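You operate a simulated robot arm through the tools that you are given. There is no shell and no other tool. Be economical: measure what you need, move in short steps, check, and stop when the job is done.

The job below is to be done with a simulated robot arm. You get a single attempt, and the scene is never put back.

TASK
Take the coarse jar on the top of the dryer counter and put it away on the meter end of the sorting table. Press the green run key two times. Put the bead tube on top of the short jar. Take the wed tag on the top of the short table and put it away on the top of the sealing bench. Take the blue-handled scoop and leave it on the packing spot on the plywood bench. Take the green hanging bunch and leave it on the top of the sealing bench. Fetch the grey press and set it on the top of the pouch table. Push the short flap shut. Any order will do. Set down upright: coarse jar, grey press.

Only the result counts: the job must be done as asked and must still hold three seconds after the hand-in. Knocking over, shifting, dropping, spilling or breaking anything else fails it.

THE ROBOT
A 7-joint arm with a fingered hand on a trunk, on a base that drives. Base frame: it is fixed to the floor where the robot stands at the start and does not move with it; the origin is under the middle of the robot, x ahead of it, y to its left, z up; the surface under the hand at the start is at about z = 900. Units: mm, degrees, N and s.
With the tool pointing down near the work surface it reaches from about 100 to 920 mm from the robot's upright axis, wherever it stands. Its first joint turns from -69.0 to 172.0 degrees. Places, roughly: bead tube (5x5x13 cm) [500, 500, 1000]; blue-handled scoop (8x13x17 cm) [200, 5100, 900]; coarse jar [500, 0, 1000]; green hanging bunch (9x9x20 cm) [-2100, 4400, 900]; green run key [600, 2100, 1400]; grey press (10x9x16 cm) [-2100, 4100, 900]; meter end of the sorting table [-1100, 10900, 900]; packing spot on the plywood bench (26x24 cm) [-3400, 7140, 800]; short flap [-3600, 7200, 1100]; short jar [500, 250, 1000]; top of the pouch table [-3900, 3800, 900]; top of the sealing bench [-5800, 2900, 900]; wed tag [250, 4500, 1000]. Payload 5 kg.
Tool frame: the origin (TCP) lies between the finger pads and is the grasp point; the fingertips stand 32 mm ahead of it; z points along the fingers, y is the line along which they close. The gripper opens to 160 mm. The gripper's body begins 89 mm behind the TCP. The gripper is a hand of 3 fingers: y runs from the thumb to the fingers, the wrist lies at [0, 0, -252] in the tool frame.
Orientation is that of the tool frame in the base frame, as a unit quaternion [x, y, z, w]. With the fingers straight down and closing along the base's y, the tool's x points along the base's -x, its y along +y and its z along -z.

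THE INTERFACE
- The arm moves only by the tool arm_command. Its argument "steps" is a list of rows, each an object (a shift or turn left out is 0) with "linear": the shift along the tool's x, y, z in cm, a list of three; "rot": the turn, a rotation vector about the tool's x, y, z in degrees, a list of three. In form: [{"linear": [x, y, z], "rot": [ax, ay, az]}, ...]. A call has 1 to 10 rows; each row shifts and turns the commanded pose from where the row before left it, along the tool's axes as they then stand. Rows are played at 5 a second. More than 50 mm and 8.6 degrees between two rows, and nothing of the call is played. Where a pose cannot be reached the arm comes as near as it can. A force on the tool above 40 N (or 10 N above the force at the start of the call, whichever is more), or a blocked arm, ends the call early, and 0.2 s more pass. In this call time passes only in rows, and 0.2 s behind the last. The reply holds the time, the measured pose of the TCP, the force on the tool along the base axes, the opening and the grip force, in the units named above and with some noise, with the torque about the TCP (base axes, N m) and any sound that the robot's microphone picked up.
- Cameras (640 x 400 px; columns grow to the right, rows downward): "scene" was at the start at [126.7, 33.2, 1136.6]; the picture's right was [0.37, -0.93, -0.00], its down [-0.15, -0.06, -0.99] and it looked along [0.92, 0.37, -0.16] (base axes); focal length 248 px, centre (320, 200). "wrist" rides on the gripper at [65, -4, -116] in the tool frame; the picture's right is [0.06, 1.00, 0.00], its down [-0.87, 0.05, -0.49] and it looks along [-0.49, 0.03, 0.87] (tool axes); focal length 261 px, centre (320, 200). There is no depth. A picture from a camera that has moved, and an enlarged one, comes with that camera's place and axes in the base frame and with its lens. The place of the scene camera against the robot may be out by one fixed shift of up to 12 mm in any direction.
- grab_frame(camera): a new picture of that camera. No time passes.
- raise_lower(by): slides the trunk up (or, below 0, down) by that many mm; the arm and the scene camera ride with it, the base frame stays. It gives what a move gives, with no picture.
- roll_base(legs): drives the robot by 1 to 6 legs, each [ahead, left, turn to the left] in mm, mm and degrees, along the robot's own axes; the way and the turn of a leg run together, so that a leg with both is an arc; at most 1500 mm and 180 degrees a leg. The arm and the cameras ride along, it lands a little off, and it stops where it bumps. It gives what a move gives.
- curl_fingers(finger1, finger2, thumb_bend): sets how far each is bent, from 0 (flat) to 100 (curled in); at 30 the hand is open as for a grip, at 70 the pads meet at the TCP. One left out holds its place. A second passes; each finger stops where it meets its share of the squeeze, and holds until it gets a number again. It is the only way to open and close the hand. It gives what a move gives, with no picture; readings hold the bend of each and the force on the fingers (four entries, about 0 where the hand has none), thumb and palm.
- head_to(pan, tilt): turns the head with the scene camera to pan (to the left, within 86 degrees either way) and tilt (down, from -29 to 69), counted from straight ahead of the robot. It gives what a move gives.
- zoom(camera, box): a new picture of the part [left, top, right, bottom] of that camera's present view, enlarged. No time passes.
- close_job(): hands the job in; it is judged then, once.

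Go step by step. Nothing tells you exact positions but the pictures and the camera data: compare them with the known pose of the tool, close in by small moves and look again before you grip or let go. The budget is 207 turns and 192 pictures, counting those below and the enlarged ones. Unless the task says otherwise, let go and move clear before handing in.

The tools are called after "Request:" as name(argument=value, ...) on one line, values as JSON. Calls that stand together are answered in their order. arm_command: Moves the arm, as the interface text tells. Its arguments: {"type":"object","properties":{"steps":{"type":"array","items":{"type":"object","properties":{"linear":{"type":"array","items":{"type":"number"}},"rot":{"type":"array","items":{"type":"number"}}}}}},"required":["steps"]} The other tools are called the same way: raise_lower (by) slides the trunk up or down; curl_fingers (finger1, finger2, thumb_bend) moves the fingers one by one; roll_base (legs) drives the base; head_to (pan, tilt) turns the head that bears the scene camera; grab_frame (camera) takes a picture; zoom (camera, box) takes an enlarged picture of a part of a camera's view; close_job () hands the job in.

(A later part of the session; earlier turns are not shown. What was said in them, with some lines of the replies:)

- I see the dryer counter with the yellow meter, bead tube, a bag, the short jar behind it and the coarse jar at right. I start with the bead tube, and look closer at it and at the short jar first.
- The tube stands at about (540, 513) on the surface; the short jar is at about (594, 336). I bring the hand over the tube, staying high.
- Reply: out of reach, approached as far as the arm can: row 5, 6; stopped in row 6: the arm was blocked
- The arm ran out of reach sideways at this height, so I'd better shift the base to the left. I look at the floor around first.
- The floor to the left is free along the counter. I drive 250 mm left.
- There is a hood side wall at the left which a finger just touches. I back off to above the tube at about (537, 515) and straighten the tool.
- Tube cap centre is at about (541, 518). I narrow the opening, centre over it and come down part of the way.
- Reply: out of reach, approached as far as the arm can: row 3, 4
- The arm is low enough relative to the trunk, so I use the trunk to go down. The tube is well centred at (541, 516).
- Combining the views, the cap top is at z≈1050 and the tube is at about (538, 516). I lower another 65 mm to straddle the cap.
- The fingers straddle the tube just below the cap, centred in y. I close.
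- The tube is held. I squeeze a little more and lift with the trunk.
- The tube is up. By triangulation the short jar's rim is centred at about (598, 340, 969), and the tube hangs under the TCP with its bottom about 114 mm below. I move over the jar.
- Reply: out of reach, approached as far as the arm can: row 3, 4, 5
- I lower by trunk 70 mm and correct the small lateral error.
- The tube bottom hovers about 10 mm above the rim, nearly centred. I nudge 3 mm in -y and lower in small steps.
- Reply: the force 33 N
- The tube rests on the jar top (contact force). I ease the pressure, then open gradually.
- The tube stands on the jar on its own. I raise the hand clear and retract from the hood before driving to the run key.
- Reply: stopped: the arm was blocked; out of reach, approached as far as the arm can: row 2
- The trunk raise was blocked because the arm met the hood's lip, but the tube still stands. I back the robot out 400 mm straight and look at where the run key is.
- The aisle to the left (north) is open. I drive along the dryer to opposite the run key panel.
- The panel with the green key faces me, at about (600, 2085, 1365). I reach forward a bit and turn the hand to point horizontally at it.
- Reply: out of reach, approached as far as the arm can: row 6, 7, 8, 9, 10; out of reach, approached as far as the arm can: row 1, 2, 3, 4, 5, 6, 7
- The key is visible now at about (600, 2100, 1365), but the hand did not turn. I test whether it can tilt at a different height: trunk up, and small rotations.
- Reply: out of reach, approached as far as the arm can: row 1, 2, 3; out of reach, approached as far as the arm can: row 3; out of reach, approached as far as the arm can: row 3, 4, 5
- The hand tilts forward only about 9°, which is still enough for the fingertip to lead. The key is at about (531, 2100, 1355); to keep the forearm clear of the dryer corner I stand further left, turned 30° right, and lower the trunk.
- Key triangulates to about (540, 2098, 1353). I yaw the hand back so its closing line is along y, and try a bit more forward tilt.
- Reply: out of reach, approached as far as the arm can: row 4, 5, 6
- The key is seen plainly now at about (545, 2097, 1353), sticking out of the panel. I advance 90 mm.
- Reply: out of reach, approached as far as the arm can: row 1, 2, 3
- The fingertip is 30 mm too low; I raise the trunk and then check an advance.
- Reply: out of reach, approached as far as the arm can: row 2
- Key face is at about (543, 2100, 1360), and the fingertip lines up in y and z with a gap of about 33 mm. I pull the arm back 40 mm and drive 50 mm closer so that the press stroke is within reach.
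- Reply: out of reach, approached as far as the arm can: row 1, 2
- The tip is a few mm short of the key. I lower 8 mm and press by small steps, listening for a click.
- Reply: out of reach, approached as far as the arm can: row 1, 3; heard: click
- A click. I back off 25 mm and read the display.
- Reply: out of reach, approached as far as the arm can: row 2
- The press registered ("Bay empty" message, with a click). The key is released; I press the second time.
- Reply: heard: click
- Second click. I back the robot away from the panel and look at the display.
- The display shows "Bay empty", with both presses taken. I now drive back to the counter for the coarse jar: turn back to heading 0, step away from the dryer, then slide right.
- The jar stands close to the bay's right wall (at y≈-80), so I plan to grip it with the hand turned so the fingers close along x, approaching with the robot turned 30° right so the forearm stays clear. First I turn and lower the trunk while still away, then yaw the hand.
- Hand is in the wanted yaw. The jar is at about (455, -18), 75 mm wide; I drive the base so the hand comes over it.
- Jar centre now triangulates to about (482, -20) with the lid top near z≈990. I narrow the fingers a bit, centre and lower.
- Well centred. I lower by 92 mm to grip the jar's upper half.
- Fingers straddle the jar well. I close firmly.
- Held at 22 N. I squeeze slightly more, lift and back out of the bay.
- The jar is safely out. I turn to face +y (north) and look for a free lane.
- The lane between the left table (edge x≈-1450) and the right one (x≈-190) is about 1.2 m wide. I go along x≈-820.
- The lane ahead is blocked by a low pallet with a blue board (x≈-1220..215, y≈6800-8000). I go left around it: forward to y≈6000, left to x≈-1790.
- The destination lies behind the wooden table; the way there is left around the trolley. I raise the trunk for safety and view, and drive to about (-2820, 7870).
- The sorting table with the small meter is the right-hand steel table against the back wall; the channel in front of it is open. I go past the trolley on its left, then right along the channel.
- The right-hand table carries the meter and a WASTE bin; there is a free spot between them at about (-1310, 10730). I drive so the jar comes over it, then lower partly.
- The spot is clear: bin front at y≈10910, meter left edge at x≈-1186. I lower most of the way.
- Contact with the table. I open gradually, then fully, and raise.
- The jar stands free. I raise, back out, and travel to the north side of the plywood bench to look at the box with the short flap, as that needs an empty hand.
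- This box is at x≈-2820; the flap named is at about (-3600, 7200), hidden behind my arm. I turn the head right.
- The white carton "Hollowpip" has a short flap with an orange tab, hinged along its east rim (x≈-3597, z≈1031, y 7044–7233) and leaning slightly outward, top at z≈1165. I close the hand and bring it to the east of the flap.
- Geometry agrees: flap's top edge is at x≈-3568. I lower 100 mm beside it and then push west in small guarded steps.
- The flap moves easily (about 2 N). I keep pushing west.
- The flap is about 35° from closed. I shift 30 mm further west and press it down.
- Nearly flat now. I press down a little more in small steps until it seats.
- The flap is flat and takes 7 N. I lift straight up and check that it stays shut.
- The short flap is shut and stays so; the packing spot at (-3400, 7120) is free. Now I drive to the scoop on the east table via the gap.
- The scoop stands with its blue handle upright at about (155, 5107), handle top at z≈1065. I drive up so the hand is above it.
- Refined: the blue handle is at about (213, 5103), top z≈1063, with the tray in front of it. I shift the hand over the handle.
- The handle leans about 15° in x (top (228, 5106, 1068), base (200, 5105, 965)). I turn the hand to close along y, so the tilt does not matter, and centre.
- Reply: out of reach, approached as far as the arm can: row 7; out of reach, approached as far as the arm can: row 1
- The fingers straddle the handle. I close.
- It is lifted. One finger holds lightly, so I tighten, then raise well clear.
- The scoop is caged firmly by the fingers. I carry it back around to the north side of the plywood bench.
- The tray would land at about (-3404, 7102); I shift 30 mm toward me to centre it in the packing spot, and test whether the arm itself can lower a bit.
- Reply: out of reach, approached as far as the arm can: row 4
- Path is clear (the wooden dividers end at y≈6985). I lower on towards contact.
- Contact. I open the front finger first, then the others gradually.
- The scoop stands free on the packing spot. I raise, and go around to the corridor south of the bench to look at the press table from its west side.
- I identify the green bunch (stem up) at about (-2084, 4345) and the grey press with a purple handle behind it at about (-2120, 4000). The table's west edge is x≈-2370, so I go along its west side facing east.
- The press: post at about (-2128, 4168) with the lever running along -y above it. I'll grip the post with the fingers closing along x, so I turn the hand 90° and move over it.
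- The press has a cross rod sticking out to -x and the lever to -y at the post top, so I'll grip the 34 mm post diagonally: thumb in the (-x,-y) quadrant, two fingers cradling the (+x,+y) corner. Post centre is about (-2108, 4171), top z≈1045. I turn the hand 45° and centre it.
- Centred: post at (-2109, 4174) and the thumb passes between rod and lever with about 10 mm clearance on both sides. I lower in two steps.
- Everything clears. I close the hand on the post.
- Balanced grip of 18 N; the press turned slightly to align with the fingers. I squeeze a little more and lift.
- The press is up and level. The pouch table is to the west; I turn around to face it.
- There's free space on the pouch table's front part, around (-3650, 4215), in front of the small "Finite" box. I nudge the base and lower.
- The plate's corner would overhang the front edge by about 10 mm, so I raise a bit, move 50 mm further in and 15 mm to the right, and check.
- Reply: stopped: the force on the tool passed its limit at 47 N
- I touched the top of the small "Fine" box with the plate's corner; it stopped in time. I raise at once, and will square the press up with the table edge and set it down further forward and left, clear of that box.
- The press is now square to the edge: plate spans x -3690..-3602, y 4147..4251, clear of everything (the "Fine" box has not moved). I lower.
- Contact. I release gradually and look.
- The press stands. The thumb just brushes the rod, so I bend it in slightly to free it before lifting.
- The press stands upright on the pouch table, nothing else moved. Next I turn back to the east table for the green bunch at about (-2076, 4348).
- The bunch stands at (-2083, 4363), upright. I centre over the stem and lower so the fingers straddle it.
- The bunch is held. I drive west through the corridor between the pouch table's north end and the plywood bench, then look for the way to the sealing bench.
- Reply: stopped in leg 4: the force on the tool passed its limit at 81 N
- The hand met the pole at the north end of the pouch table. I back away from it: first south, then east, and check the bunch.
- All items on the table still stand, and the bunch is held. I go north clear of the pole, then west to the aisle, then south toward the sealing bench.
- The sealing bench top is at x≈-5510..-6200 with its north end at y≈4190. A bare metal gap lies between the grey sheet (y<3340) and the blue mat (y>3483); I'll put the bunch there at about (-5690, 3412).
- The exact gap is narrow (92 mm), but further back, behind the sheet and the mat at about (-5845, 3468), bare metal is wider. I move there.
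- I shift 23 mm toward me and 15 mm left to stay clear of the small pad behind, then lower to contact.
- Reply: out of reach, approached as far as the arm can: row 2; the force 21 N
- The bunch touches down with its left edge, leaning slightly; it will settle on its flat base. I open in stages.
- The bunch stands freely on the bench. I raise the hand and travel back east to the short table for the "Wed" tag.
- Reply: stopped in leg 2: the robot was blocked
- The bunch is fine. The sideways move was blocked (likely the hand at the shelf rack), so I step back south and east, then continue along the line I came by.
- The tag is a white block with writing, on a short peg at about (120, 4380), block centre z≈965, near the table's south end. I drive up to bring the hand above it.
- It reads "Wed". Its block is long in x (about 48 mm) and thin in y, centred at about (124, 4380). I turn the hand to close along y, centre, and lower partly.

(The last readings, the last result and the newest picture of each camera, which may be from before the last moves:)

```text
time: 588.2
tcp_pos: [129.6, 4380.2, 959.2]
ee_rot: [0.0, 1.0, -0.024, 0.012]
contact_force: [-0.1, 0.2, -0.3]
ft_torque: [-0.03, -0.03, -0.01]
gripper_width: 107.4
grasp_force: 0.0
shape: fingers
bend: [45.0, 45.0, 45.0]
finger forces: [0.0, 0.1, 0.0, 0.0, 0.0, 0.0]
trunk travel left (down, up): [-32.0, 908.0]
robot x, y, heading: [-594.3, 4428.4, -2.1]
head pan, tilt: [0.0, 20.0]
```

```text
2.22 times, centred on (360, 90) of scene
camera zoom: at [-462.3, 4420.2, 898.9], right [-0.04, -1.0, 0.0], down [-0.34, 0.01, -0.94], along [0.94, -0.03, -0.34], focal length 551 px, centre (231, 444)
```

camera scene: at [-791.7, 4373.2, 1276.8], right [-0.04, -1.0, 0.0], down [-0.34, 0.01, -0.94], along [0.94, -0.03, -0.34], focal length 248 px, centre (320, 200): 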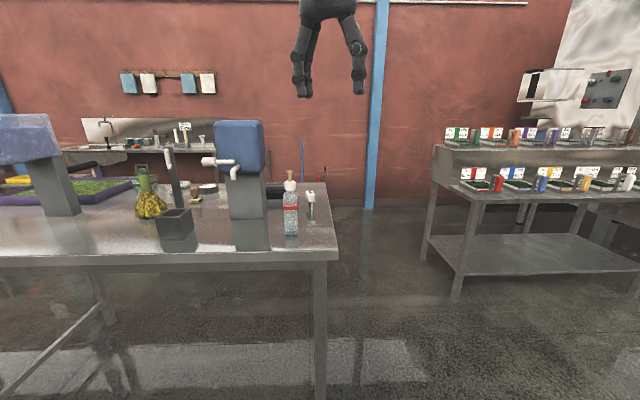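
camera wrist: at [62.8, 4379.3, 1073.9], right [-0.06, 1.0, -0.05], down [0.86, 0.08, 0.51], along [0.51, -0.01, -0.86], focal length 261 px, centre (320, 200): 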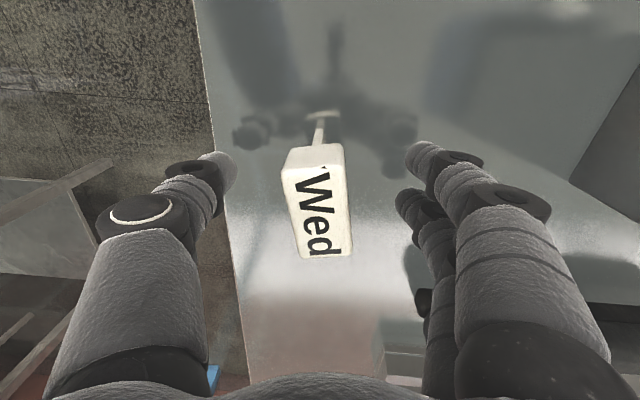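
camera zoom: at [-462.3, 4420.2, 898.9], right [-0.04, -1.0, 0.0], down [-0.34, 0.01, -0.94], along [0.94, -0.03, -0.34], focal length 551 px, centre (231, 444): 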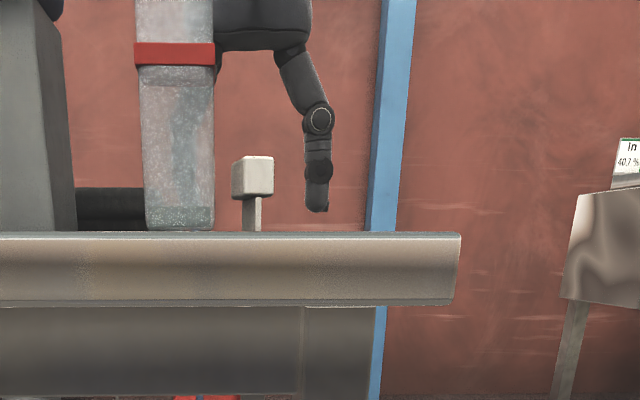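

The fingers are level with the block. I close gently and lift.

Request:
curl_fingers(finger1=68, finger2=68, thumb_bend=68)

Request:
curl_fingers(finger1=73, finger2=73, thumb_bend=73)

Request:
raise_lower(by=60)

Request:
grab_frame(camera="wrist")

```text
time: 589.2
tcp_pos: [128.4, 4379.5, 959.6]
ee_rot: [0.0, 1.0, -0.024, 0.012]
contact_force: [-0.8, -0.3, 0.1]
ft_torque: [0.01, 0.01, 0.0]
gripper_width: 27.0
grasp_force: 5.7
shape: fingers
bend: [66.0, 66.0, 67.0]
finger forces: [2.7, 2.8, 0.0, 0.0, 4.7, 0.0]
trunk travel left (down, up): [-32.0, 908.0]
robot x, y, heading: [-596.3, 4426.2, -2.2]
head pan, tilt: [0.0, 20.0]
```

```text
time: 590.2
tcp_pos: [128.8, 4378.2, 959.6]
ee_rot: [-0.001, 1.0, -0.024, 0.012]
contact_force: [0.8, 0.1, 0.0]
ft_torque: [-0.02, -0.01, 0.03]
gripper_width: 25.0
grasp_force: 14.6
shape: fingers
bend: [70.0, 70.0, 68.0]
finger forces: [7.7, 8.0, 0.0, 0.0, 14.4, 0.0]
trunk travel left (down, up): [-32.0, 908.0]
robot x, y, heading: [-596.1, 4425.0, -1.9]
head pan, tilt: [0.0, 20.0]
```

```text
time: 591.2
tcp_pos: [130.6, 4379.1, 1018.8]
ee_rot: [0.0, 1.0, -0.025, 0.012]
contact_force: [0.6, -0.1, 0.3]
ft_torque: [-0.01, 0.0, 0.01]
gripper_width: 25.2
grasp_force: 14.6
shape: fingers
bend: [70.0, 70.0, 68.0]
finger forces: [7.7, 7.9, 0.1, 0.0, 14.3, 0.0]
trunk travel left (down, up): [-92.0, 848.0]
robot x, y, heading: [-595.0, 4428.2, -2.1]
head pan, tilt: [0.0, 20.0]
```

```text
15 pictures are left
camera wrist: at [63.2, 4379.2, 1133.3], right [-0.06, 1.0, -0.05], down [0.86, 0.08, 0.51], along [0.51, -0.01, -0.86], focal length 261 px, centre (320, 200)
```

wrist: 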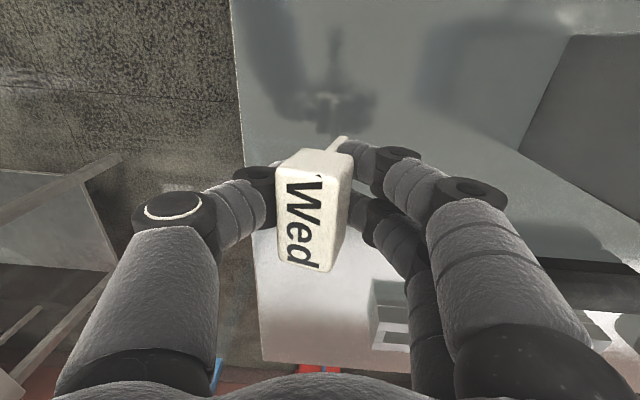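

The Wed tag is held securely. I raise and travel back to the sealing bench along the known route.

Request:
raise_lower(by=290)

Request:
roll_base(legs=[[-330, 0, 2.1], [0, 1450, 0], [0, 50, 0], [0, 0, 90], [0, 0, 90], [1450, 0, 0]])

```text
time: 594.1
tcp_pos: [130.6, 4378.4, 1308.9]
ee_rot: [0.0, 1.0, -0.024, 0.012]
contact_force: [-0.1, 0.2, -0.5]
ft_torque: [0.02, -0.01, 0.02]
gripper_width: 25.3
grasp_force: 15.1
shape: fingers
bend: [70.0, 70.0, 68.0]
finger forces: [7.7, 7.9, 0.0, 0.0, 14.3, 0.0]
trunk travel left (down, up): [-382.0, 558.0]
robot x, y, heading: [-593.2, 4427.6, -2.2]
head pan, tilt: [0.0, 20.0]
```

```text
time: 617.9
tcp_pos: [-3062.0, 5998.6, 1308.3]
ee_rot: [1.0, 0.014, -0.013, -0.024]
contact_force: [-0.8, 0.6, -0.1]
ft_torque: [0.03, -0.02, 0.02]
gripper_width: 25.0
grasp_force: 15.3
shape: fingers
bend: [70.0, 70.0, 68.0]
finger forces: [7.8, 8.2, 0.1, 0.0, 14.3, 0.1]
trunk travel left (down, up): [-382.0, 558.0]
robot x, y, heading: [-2333.9, 5971.3, 179.4]
head pan, tilt: [0.0, 20.0]
```

Request:
roll_base(legs=[[1450, 0, 0.6], [960, 0, 0], [0, 1450, 0], [0, 1070, 0]])

Request:
grab_frame(camera="scene")

```text
time: 641.5
tcp_pos: [-5422.8, 3468.1, 1309.3]
ee_rot: [0.999, 0.029, -0.012, -0.025]
contact_force: [-0.6, 0.1, -0.8]
ft_torque: [0.04, 0.01, -0.05]
gripper_width: 24.8
grasp_force: 15.0
shape: fingers
bend: [70.0, 70.0, 68.0]
finger forces: [7.9, 8.1, 0.0, 0.0, 14.2, 0.0]
trunk travel left (down, up): [-382.0, 558.0]
robot x, y, heading: [-4696.9, 3461.5, -178.7]
head pan, tilt: [0.0, 20.0]
```

```text
14 pictures are left
camera scene: at [-4848.7, 3458.1, 1248.8], right [-0.02, 1.0, 0.0], down [0.34, 0.01, -0.94], along [-0.94, -0.02, -0.34], focal length 248 px, centre (320, 200)
```

scene: 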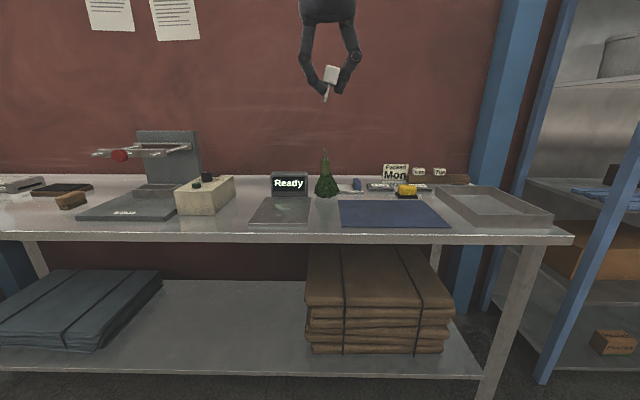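

Request:
roll_base(legs=[[197, 7, 0]])

Request:
raise_lower(by=-270)

Request:
grab_frame(camera="wrist")

Request:
zoom(camera="scene", box=[200, 0, 480, 200])

```text
time: 643.0
tcp_pos: [-5619.1, 3457.4, 1307.4]
ee_rot: [0.999, 0.029, -0.012, -0.024]
contact_force: [0.0, -0.6, -0.2]
ft_torque: [-0.02, -0.07, -0.02]
gripper_width: 24.5
grasp_force: 15.1
shape: fingers
bend: [70.0, 70.0, 68.0]
finger forces: [8.0, 8.1, 0.0, 0.0, 14.2, 0.1]
trunk travel left (down, up): [-382.0, 558.0]
robot x, y, heading: [-4889.9, 3453.1, -178.9]
head pan, tilt: [0.0, 20.0]
```

```text
time: 645.8
tcp_pos: [-5617.4, 3457.7, 1039.0]
ee_rot: [0.999, 0.029, -0.011, -0.025]
contact_force: [-0.1, -1.1, -0.6]
ft_torque: [0.0, -0.01, 0.0]
gripper_width: 25.0
grasp_force: 15.1
shape: fingers
bend: [70.0, 70.0, 68.0]
finger forces: [7.8, 8.3, 0.0, 0.0, 14.2, 0.1]
trunk travel left (down, up): [-112.0, 828.0]
robot x, y, heading: [-4887.9, 3451.1, -178.5]
head pan, tilt: [0.0, 20.0]
```

```text
13 pictures are left
camera wrist: at [-5548.7, 3457.7, 1153.4], right [0.12, -0.99, -0.05], down [-0.85, -0.13, 0.51], along [-0.51, -0.02, -0.86], focal length 261 px, centre (320, 200)
```

wrist: 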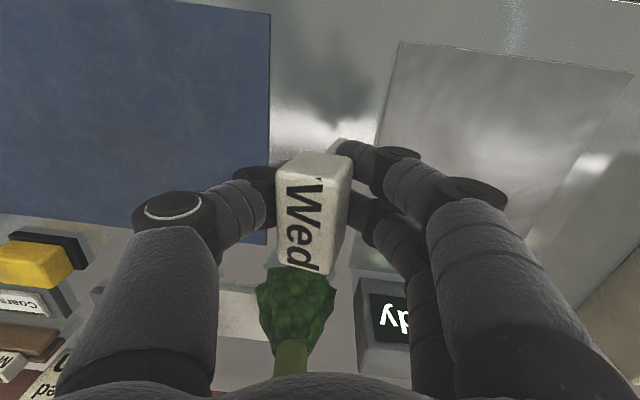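

```text
2.00 times, centred on (340, 100) of scene
camera zoom: at [-5043.9, 3447.2, 978.8], right [-0.02, 1.0, 0.0], down [0.34, 0.01, -0.94], along [-0.94, -0.02, -0.34], focal length 496 px, centre (280, 400)
```

zoom: 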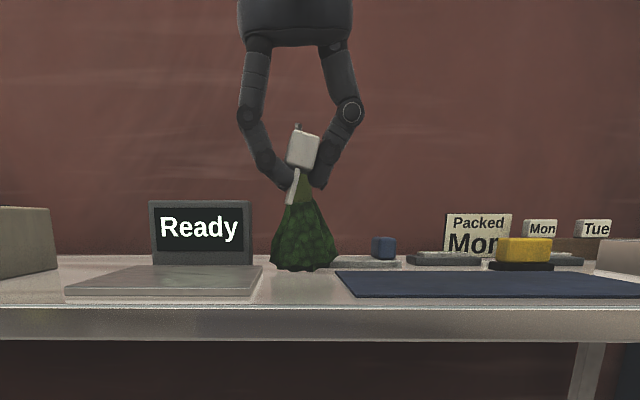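

The tag is over bare metal between mat and sheet, and the bunch is well behind. I lower to contact.

Request:
raise_lower(by=-74)

Request:
raise_lower(by=-6)

Request:
zoom(camera="scene", box=[260, 0, 440, 150])

```text
time: 646.9
tcp_pos: [-5617.0, 3456.5, 965.7]
ee_rot: [0.999, 0.03, -0.013, -0.023]
contact_force: [0.5, -0.9, -0.7]
ft_torque: [0.03, 0.02, -0.03]
gripper_width: 24.9
grasp_force: 15.2
shape: fingers
bend: [70.0, 70.0, 68.0]
finger forces: [7.9, 8.2, 0.0, 0.0, 14.2, 0.0]
trunk travel left (down, up): [-38.0, 902.0]
robot x, y, heading: [-4891.2, 3449.2, -178.8]
head pan, tilt: [0.0, 20.0]
```

```text
time: 647.4
tcp_pos: [-5617.4, 3455.4, 959.0]
ee_rot: [0.999, 0.029, -0.012, -0.024]
contact_force: [0.4, -0.6, 0.4]
ft_torque: [0.0, -0.02, 0.03]
gripper_width: 25.2
grasp_force: 14.9
shape: fingers
bend: [70.0, 70.0, 68.0]
finger forces: [7.9, 8.2, 0.0, 0.1, 14.1, 0.0]
trunk travel left (down, up): [-32.0, 908.0]
robot x, y, heading: [-4889.6, 3449.1, -178.6]
head pan, tilt: [0.0, 20.0]
```

```text
2.67 times, centred on (350, 75) of scene
camera zoom: at [-5043.8, 3447.2, 898.8], right [-0.02, 1.0, 0.0], down [0.34, 0.01, -0.94], along [-0.94, -0.02, -0.34], focal length 661 px, centre (240, 533)
```

zoom: 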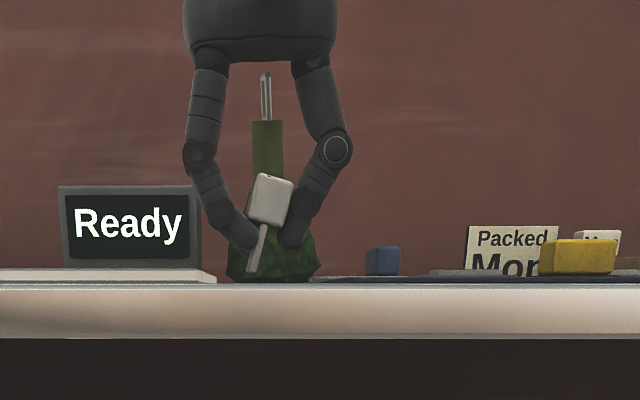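

The tag leans about 17° in the grip. I lift 12 mm and roll the hand to set it straight before putting it down.

Request:
raise_lower(by=14)

Request:
arm_command(steps=[{"rot": [4.2, 0, 0]}, {"rot": [4.2, 0, 0]}, {"rot": [4.2, 0, 0]}, {"rot": [4.2, 0, 0]}, {"linear": [0, 0, 0]}])

Request:
zoom(camera="scene", box=[260, 0, 440, 150])

```text
time: 648.1
tcp_pos: [-5618.2, 3456.8, 972.5]
ee_rot: [0.999, 0.03, -0.011, -0.025]
contact_force: [-0.5, 0.2, 0.5]
ft_torque: [-0.01, -0.02, -0.02]
gripper_width: 24.9
grasp_force: 15.2
shape: fingers
bend: [70.0, 70.0, 68.0]
finger forces: [8.0, 8.1, 0.0, 0.1, 14.3, 0.0]
trunk travel left (down, up): [-46.0, 894.0]
robot x, y, heading: [-4890.9, 3451.7, -178.7]
head pan, tilt: [0.0, 20.0]
```

```text
time: 649.3
tcp_pos: [-5612.1, 3448.6, 972.5]
ee_rot: [0.998, 0.028, -0.012, -0.056]
contact_force: [-0.1, 0.1, -0.6]
ft_torque: [-0.05, -0.03, 0.0]
gripper_width: 25.0
grasp_force: 15.2
shape: fingers
bend: [70.0, 70.0, 68.0]
finger forces: [7.9, 8.2, 0.0, 0.1, 14.1, 0.0]
out of reach, approached as far as the arm can: row 1, 2, 3, 4
trunk travel left (down, up): [-46.0, 894.0]
robot x, y, heading: [-4886.7, 3448.5, -178.7]
head pan, tilt: [0.0, 20.0]
```

```text
2.67 times, centred on (350, 75) of scene
camera zoom: at [-5043.9, 3447.2, 912.8], right [-0.02, 1.0, 0.0], down [0.34, 0.01, -0.94], along [-0.94, -0.02, -0.34], focal length 661 px, centre (240, 533)
```

zoom: 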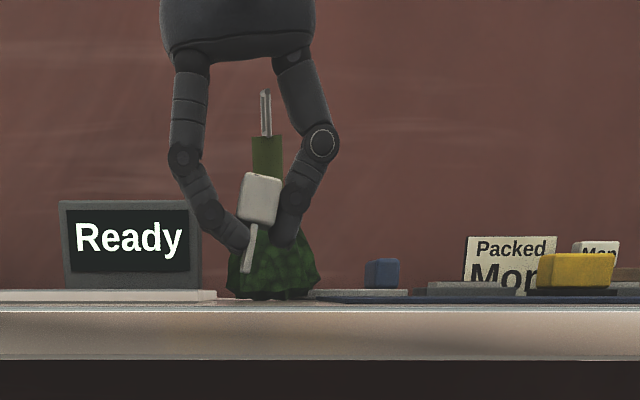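

It improved to about 10°. The arm is at its low limit, so I lift the arm itself 40 mm, roll more, and then use the trunk to lower.

Request:
arm_command(steps=[{"linear": [0, 0, -3.5]}, {"rot": [3.5, 0, 0]}, {"rot": [3.5, 0, 0]}, {"rot": [3.5, 0, 0]}, {"linear": [0, 0, 0]}])

Request:
raise_lower(by=-30)

Request:
zoom(camera="scene", box=[260, 0, 440, 150])

```text
time: 650.5
tcp_pos: [-5609.3, 3443.6, 1005.3]
ee_rot: [0.998, 0.028, -0.014, -0.056]
contact_force: [-0.5, 0.4, -0.1]
ft_torque: [0.0, 0.04, 0.02]
gripper_width: 25.0
grasp_force: 15.0
shape: fingers
bend: [70.0, 70.0, 68.0]
finger forces: [7.9, 8.1, 0.0, 0.0, 14.1, 0.0]
out of reach, approached as far as the arm can: row 2, 3, 4
trunk travel left (down, up): [-46.0, 894.0]
robot x, y, heading: [-4888.1, 3453.2, -178.8]
head pan, tilt: [0.0, 20.0]
```

```text
time: 651.2
tcp_pos: [-5609.2, 3444.1, 977.4]
ee_rot: [0.998, 0.028, -0.014, -0.056]
contact_force: [0.0, 0.2, -0.1]
ft_torque: [0.01, -0.01, 0.02]
gripper_width: 25.0
grasp_force: 15.2
shape: fingers
bend: [70.0, 70.0, 68.0]
finger forces: [7.8, 8.2, 0.1, 0.0, 14.1, 0.0]
trunk travel left (down, up): [-16.0, 924.0]
robot x, y, heading: [-4893.1, 3450.0, -178.8]
head pan, tilt: [0.0, 20.0]
```

```text
2.67 times, centred on (350, 75) of scene
camera zoom: at [-5043.8, 3447.2, 882.9], right [-0.02, 1.0, 0.0], down [0.34, 0.01, -0.94], along [-0.94, -0.02, -0.34], focal length 661 px, centre (240, 533)
```

zoom: 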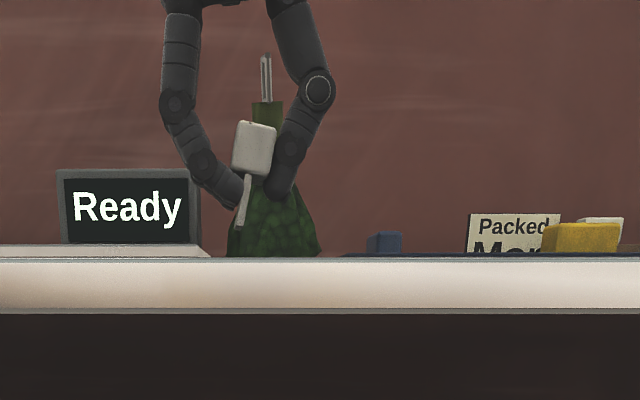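

Now nearly straight (about 8°). I shift 12 mm to the gap's middle and lower with the arm in small guarded steps.

Request:
arm_command(steps=[{"linear": [0, -1.2, 0]}, {"linear": [0, 0, 0.5]}, {"linear": [0, 0, 0.5]}, {"linear": [0, 0, 0.3]}, {"linear": [0, 0, 0.2]}, {"linear": [0, 0, 0]}])

Request:
zoom(camera="scene", box=[260, 0, 440, 150])

```text
time: 652.6
tcp_pos: [-5608.7, 3456.8, 962.8]
ee_rot: [0.998, 0.028, -0.012, -0.052]
contact_force: [-0.5, 0.4, 0.6]
ft_torque: [-0.01, 0.02, 0.0]
gripper_width: 24.8
grasp_force: 15.2
shape: fingers
bend: [70.0, 70.0, 68.0]
finger forces: [7.9, 8.2, 0.1, 0.0, 14.1, 0.0]
trunk travel left (down, up): [-16.0, 924.0]
robot x, y, heading: [-4892.4, 3447.1, -178.8]
head pan, tilt: [0.0, 20.0]
```

```text
2.67 times, centred on (350, 75) of scene
camera zoom: at [-5043.9, 3447.2, 882.8], right [-0.02, 1.0, 0.0], down [0.34, 0.01, -0.94], along [-0.94, -0.02, -0.34], focal length 661 px, centre (240, 533)
```

zoom: 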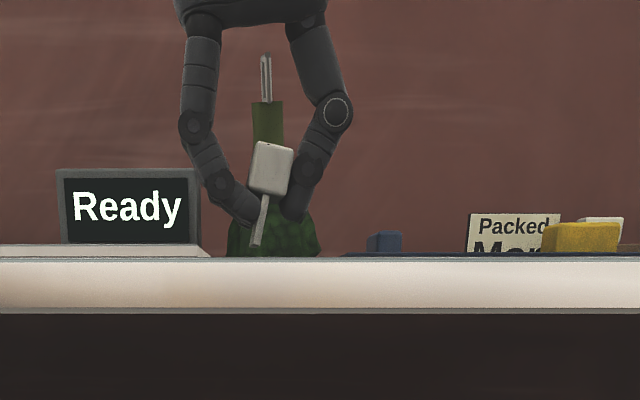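

Request:
raise_lower(by=-5)

Request:
raise_lower(by=-4)

Request:
raise_lower(by=-3)

```text
time: 653.1
tcp_pos: [-5610.7, 3456.7, 958.7]
ee_rot: [0.998, 0.029, -0.014, -0.052]
contact_force: [-0.3, -0.3, -0.1]
ft_torque: [0.03, 0.04, -0.03]
gripper_width: 24.8
grasp_force: 15.3
shape: fingers
bend: [70.0, 70.0, 68.0]
finger forces: [7.9, 8.2, 0.1, 0.0, 14.0, 0.0]
trunk travel left (down, up): [-11.0, 929.0]
robot x, y, heading: [-4890.8, 3449.6, -178.8]
head pan, tilt: [0.0, 20.0]
```

```text
time: 653.7
tcp_pos: [-5609.3, 3457.4, 953.6]
ee_rot: [0.998, 0.027, -0.013, -0.052]
contact_force: [-0.1, 0.1, 0.2]
ft_torque: [0.0, -0.01, -0.03]
gripper_width: 24.9
grasp_force: 14.8
shape: fingers
bend: [70.0, 70.0, 68.0]
finger forces: [7.9, 8.3, 0.0, 0.0, 14.1, 0.0]
trunk travel left (down, up): [-7.0, 933.0]
robot x, y, heading: [-4892.4, 3448.5, -178.7]
head pan, tilt: [0.0, 20.0]
```

```text
time: 654.2
tcp_pos: [-5610.3, 3456.4, 950.8]
ee_rot: [0.998, 0.028, -0.013, -0.052]
contact_force: [0.1, 0.7, -0.5]
ft_torque: [0.02, 0.01, -0.01]
gripper_width: 24.8
grasp_force: 14.9
shape: fingers
bend: [70.0, 70.0, 68.0]
finger forces: [8.2, 8.2, 0.0, 0.0, 14.1, 0.1]
trunk travel left (down, up): [-4.0, 936.0]
robot x, y, heading: [-4890.3, 3452.2, -178.8]
head pan, tilt: [0.0, 20.0]
```

Request:
arm_command(steps=[{"linear": [0, 0, 0.2]}, {"linear": [0, 0, 0.2]}, {"linear": [0, 0, 0.2]}])

Request:
zoom(camera="wrist", box=[200, 60, 440, 300])

```text
time: 655.0
tcp_pos: [-5610.2, 3458.5, 944.8]
ee_rot: [0.998, 0.027, -0.013, -0.052]
contact_force: [-1.1, 0.7, 0.5]
ft_torque: [0.01, -0.01, -0.02]
gripper_width: 14.5
grasp_force: 9.4
shape: fingers
bend: [72.0, 72.0, 70.0]
finger forces: [4.7, 4.7, 0.0, 0.0, 9.0, 0.1]
trunk travel left (down, up): [-4.0, 936.0]
robot x, y, heading: [-4894.1, 3454.2, -178.8]
head pan, tilt: [0.0, 20.0]
```

```text
1.67 times, centred on (320, 180) of wrist
camera zoom: at [-5540.1, 3451.7, 1058.8], right [0.12, -0.99, -0.11], down [-0.85, -0.15, 0.5], along [-0.51, 0.03, -0.86], focal length 434 px, centre (320, 233)
```

zoom: 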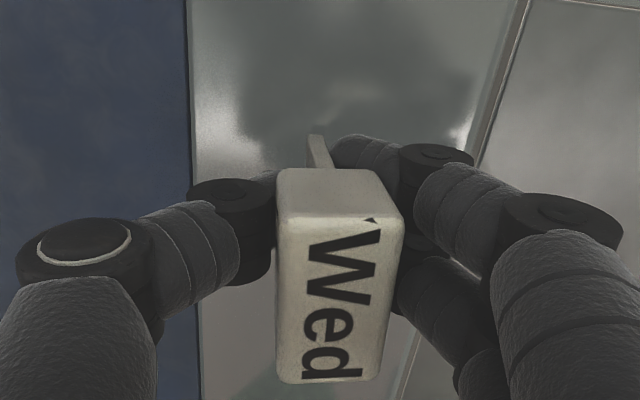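

The peg touched the table and the tag slid slightly in the grip, so it is standing now. I open gently.

Request:
curl_fingers(finger1=66, finger2=66, thumb_bend=65)

Request:
curl_fingers(finger1=48, finger2=48, thumb_bend=48)

Request:
grab_frame(camera="wrist")

```text
time: 656.0
tcp_pos: [-5609.5, 3457.4, 944.5]
ee_rot: [0.998, 0.028, -0.013, -0.051]
contact_force: [-0.5, 0.0, 0.2]
ft_torque: [0.03, 0.02, 0.01]
gripper_width: 26.4
grasp_force: 0.0
shape: fingers
bend: [66.0, 66.0, 65.0]
finger forces: [0.0, 0.1, 0.1, 0.0, 0.1, 0.1]
trunk travel left (down, up): [-4.0, 936.0]
robot x, y, heading: [-4888.7, 3453.0, -179.0]
head pan, tilt: [0.0, 20.0]
```

```text
time: 657.0
tcp_pos: [-5607.8, 3458.5, 945.6]
ee_rot: [0.998, 0.026, -0.014, -0.052]
contact_force: [-6.5, 11.2, 16.0]
ft_torque: [-0.33, 0.11, -0.28]
gripper_width: 85.2
grasp_force: 11.0
shape: fingers
bend: [53.0, 53.0, 48.0]
finger forces: [13.0, 8.2, 0.0, 0.1, 0.0, 0.0]
trunk travel left (down, up): [-4.0, 936.0]
robot x, y, heading: [-4892.4, 3450.1, -178.6]
head pan, tilt: [0.0, 20.0]
```

```text
6 pictures are left
camera wrist: at [-5539.6, 3452.9, 1059.7], right [0.12, -0.99, -0.1], down [-0.85, -0.15, 0.5], along [-0.51, 0.03, -0.86], focal length 261 px, centre (320, 200)
```

wrist: 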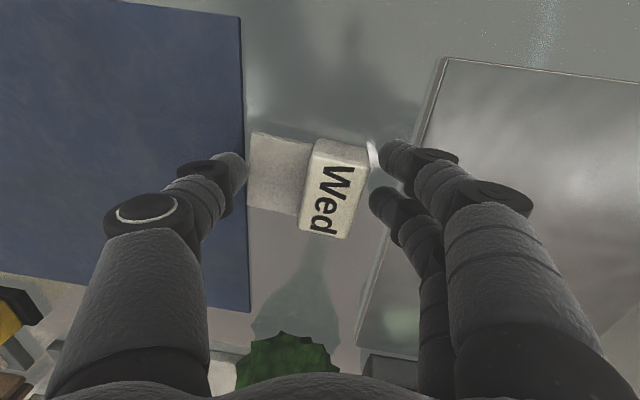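

The tag lies flat on the bench in the gap. The fingers are pressing on the sheet's edge, so I close them a bit again and lift straight up.

Request:
curl_fingers(finger1=60, finger2=60, thumb_bend=52)

Request:
raise_lower(by=60)

Request:
raise_lower(by=290)

Request:
grab_frame(camera="scene")

```text
time: 658.0
tcp_pos: [-5608.5, 3457.6, 943.8]
ee_rot: [0.998, 0.028, -0.013, -0.051]
contact_force: [-0.2, -0.7, -0.4]
ft_torque: [0.02, -0.02, 0.04]
gripper_width: 76.7
grasp_force: 5.0
shape: fingers
bend: [57.0, 58.0, 50.0]
finger forces: [3.7, 1.3, 0.0, 0.0, 4.2, 0.1]
trunk travel left (down, up): [-4.0, 936.0]
robot x, y, heading: [-4892.0, 3450.1, -178.6]
head pan, tilt: [0.0, 20.0]
```

```text
time: 659.0
tcp_pos: [-5609.8, 3457.2, 1003.7]
ee_rot: [0.998, 0.028, -0.013, -0.052]
contact_force: [-0.4, 0.7, 0.2]
ft_torque: [-0.01, 0.02, 0.0]
gripper_width: 63.8
grasp_force: 0.0
shape: fingers
bend: [60.0, 60.0, 52.0]
finger forces: [0.1, 0.0, 0.0, 0.1, 0.0, 0.0]
trunk travel left (down, up): [-64.0, 876.0]
robot x, y, heading: [-4890.1, 3454.1, -178.8]
head pan, tilt: [0.0, 20.0]
```

```text
time: 661.9
tcp_pos: [-5609.5, 3457.3, 1295.6]
ee_rot: [0.998, 0.028, -0.013, -0.052]
contact_force: [-0.6, 0.4, 0.2]
ft_torque: [0.03, 0.01, -0.01]
gripper_width: 63.9
grasp_force: 0.1
shape: fingers
bend: [60.0, 60.0, 52.0]
finger forces: [0.0, 0.0, 0.0, 0.1, 0.1, 0.1]
trunk travel left (down, up): [-354.0, 586.0]
robot x, y, heading: [-4890.3, 3450.0, -178.7]
head pan, tilt: [0.0, 20.0]
```

```text
5 pictures are left
camera scene: at [-5044.1, 3447.3, 1220.7], right [-0.02, 1.0, 0.0], down [0.34, 0.01, -0.94], along [-0.94, -0.02, -0.34], focal length 248 px, centre (320, 200)
```

scene: 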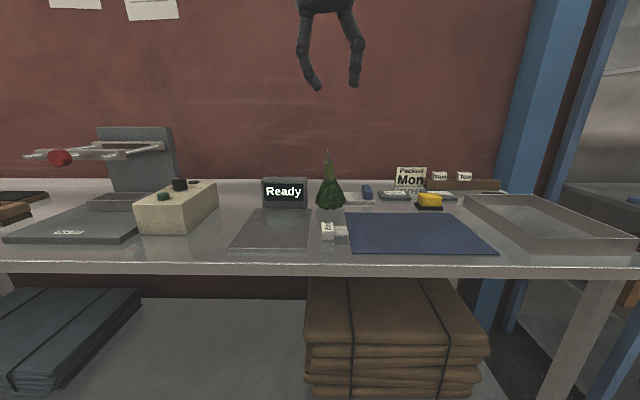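

Request:
zoom(camera="scene", box=[220, 140, 520, 280])

```text
2.13 times, centred on (370, 210) of scene
camera zoom: at [-5044.1, 3447.3, 1220.7], right [-0.02, 1.0, 0.0], down [0.34, 0.01, -0.94], along [-0.94, -0.02, -0.34], focal length 529 px, centre (213, 179)
```

zoom: 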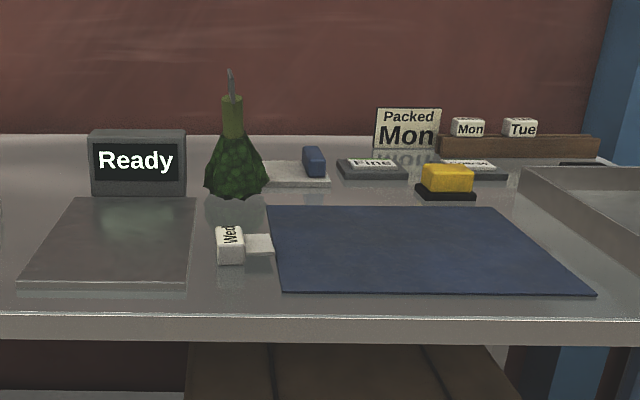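

All eight tasks look done: the tag and bunch are on the sealing bench, and nothing there has shifted. The hand is clear, so I hand in.

Request:
close_job()

```text
The job is handed in.
```

I did all eight parts and handed the job in, but I could not confirm that nothing else was disturbed.

- **Coarse jar:** it stands upright on the meter end of the sorting table.
- **Run key:** I pressed it twice and heard a click each time. The display then read "Bay empty" with 0 runs done.
- **Bead tube:** it stands on top of the short jar.
- **Wed tag:** it is on the sealing bench, but it tipped over and lies on its side.
- **Scoop:** it is on the packing spot on the plywood bench.
- **Green bunch:** it stands on the sealing bench.
- **Grey press:** it stands upright on the pouch table.
- **Short flap:** it is shut, and was still shut when I checked after lifting the hand away.

**Unplanned contacts:**
- The press touched the "Fine" box on the pouch table, which did not move.
- The hand hit the pole at the north end of the pouch table with a force of 81 N. The items on the table still stood afterwards.
- A sideways drive was blocked near the shelf rack by the sealing bench. I only saw the edge of that rack afterwards, and it looked in place.
- The fingers pressed the grey sheet on the sealing bench, and it did not move.
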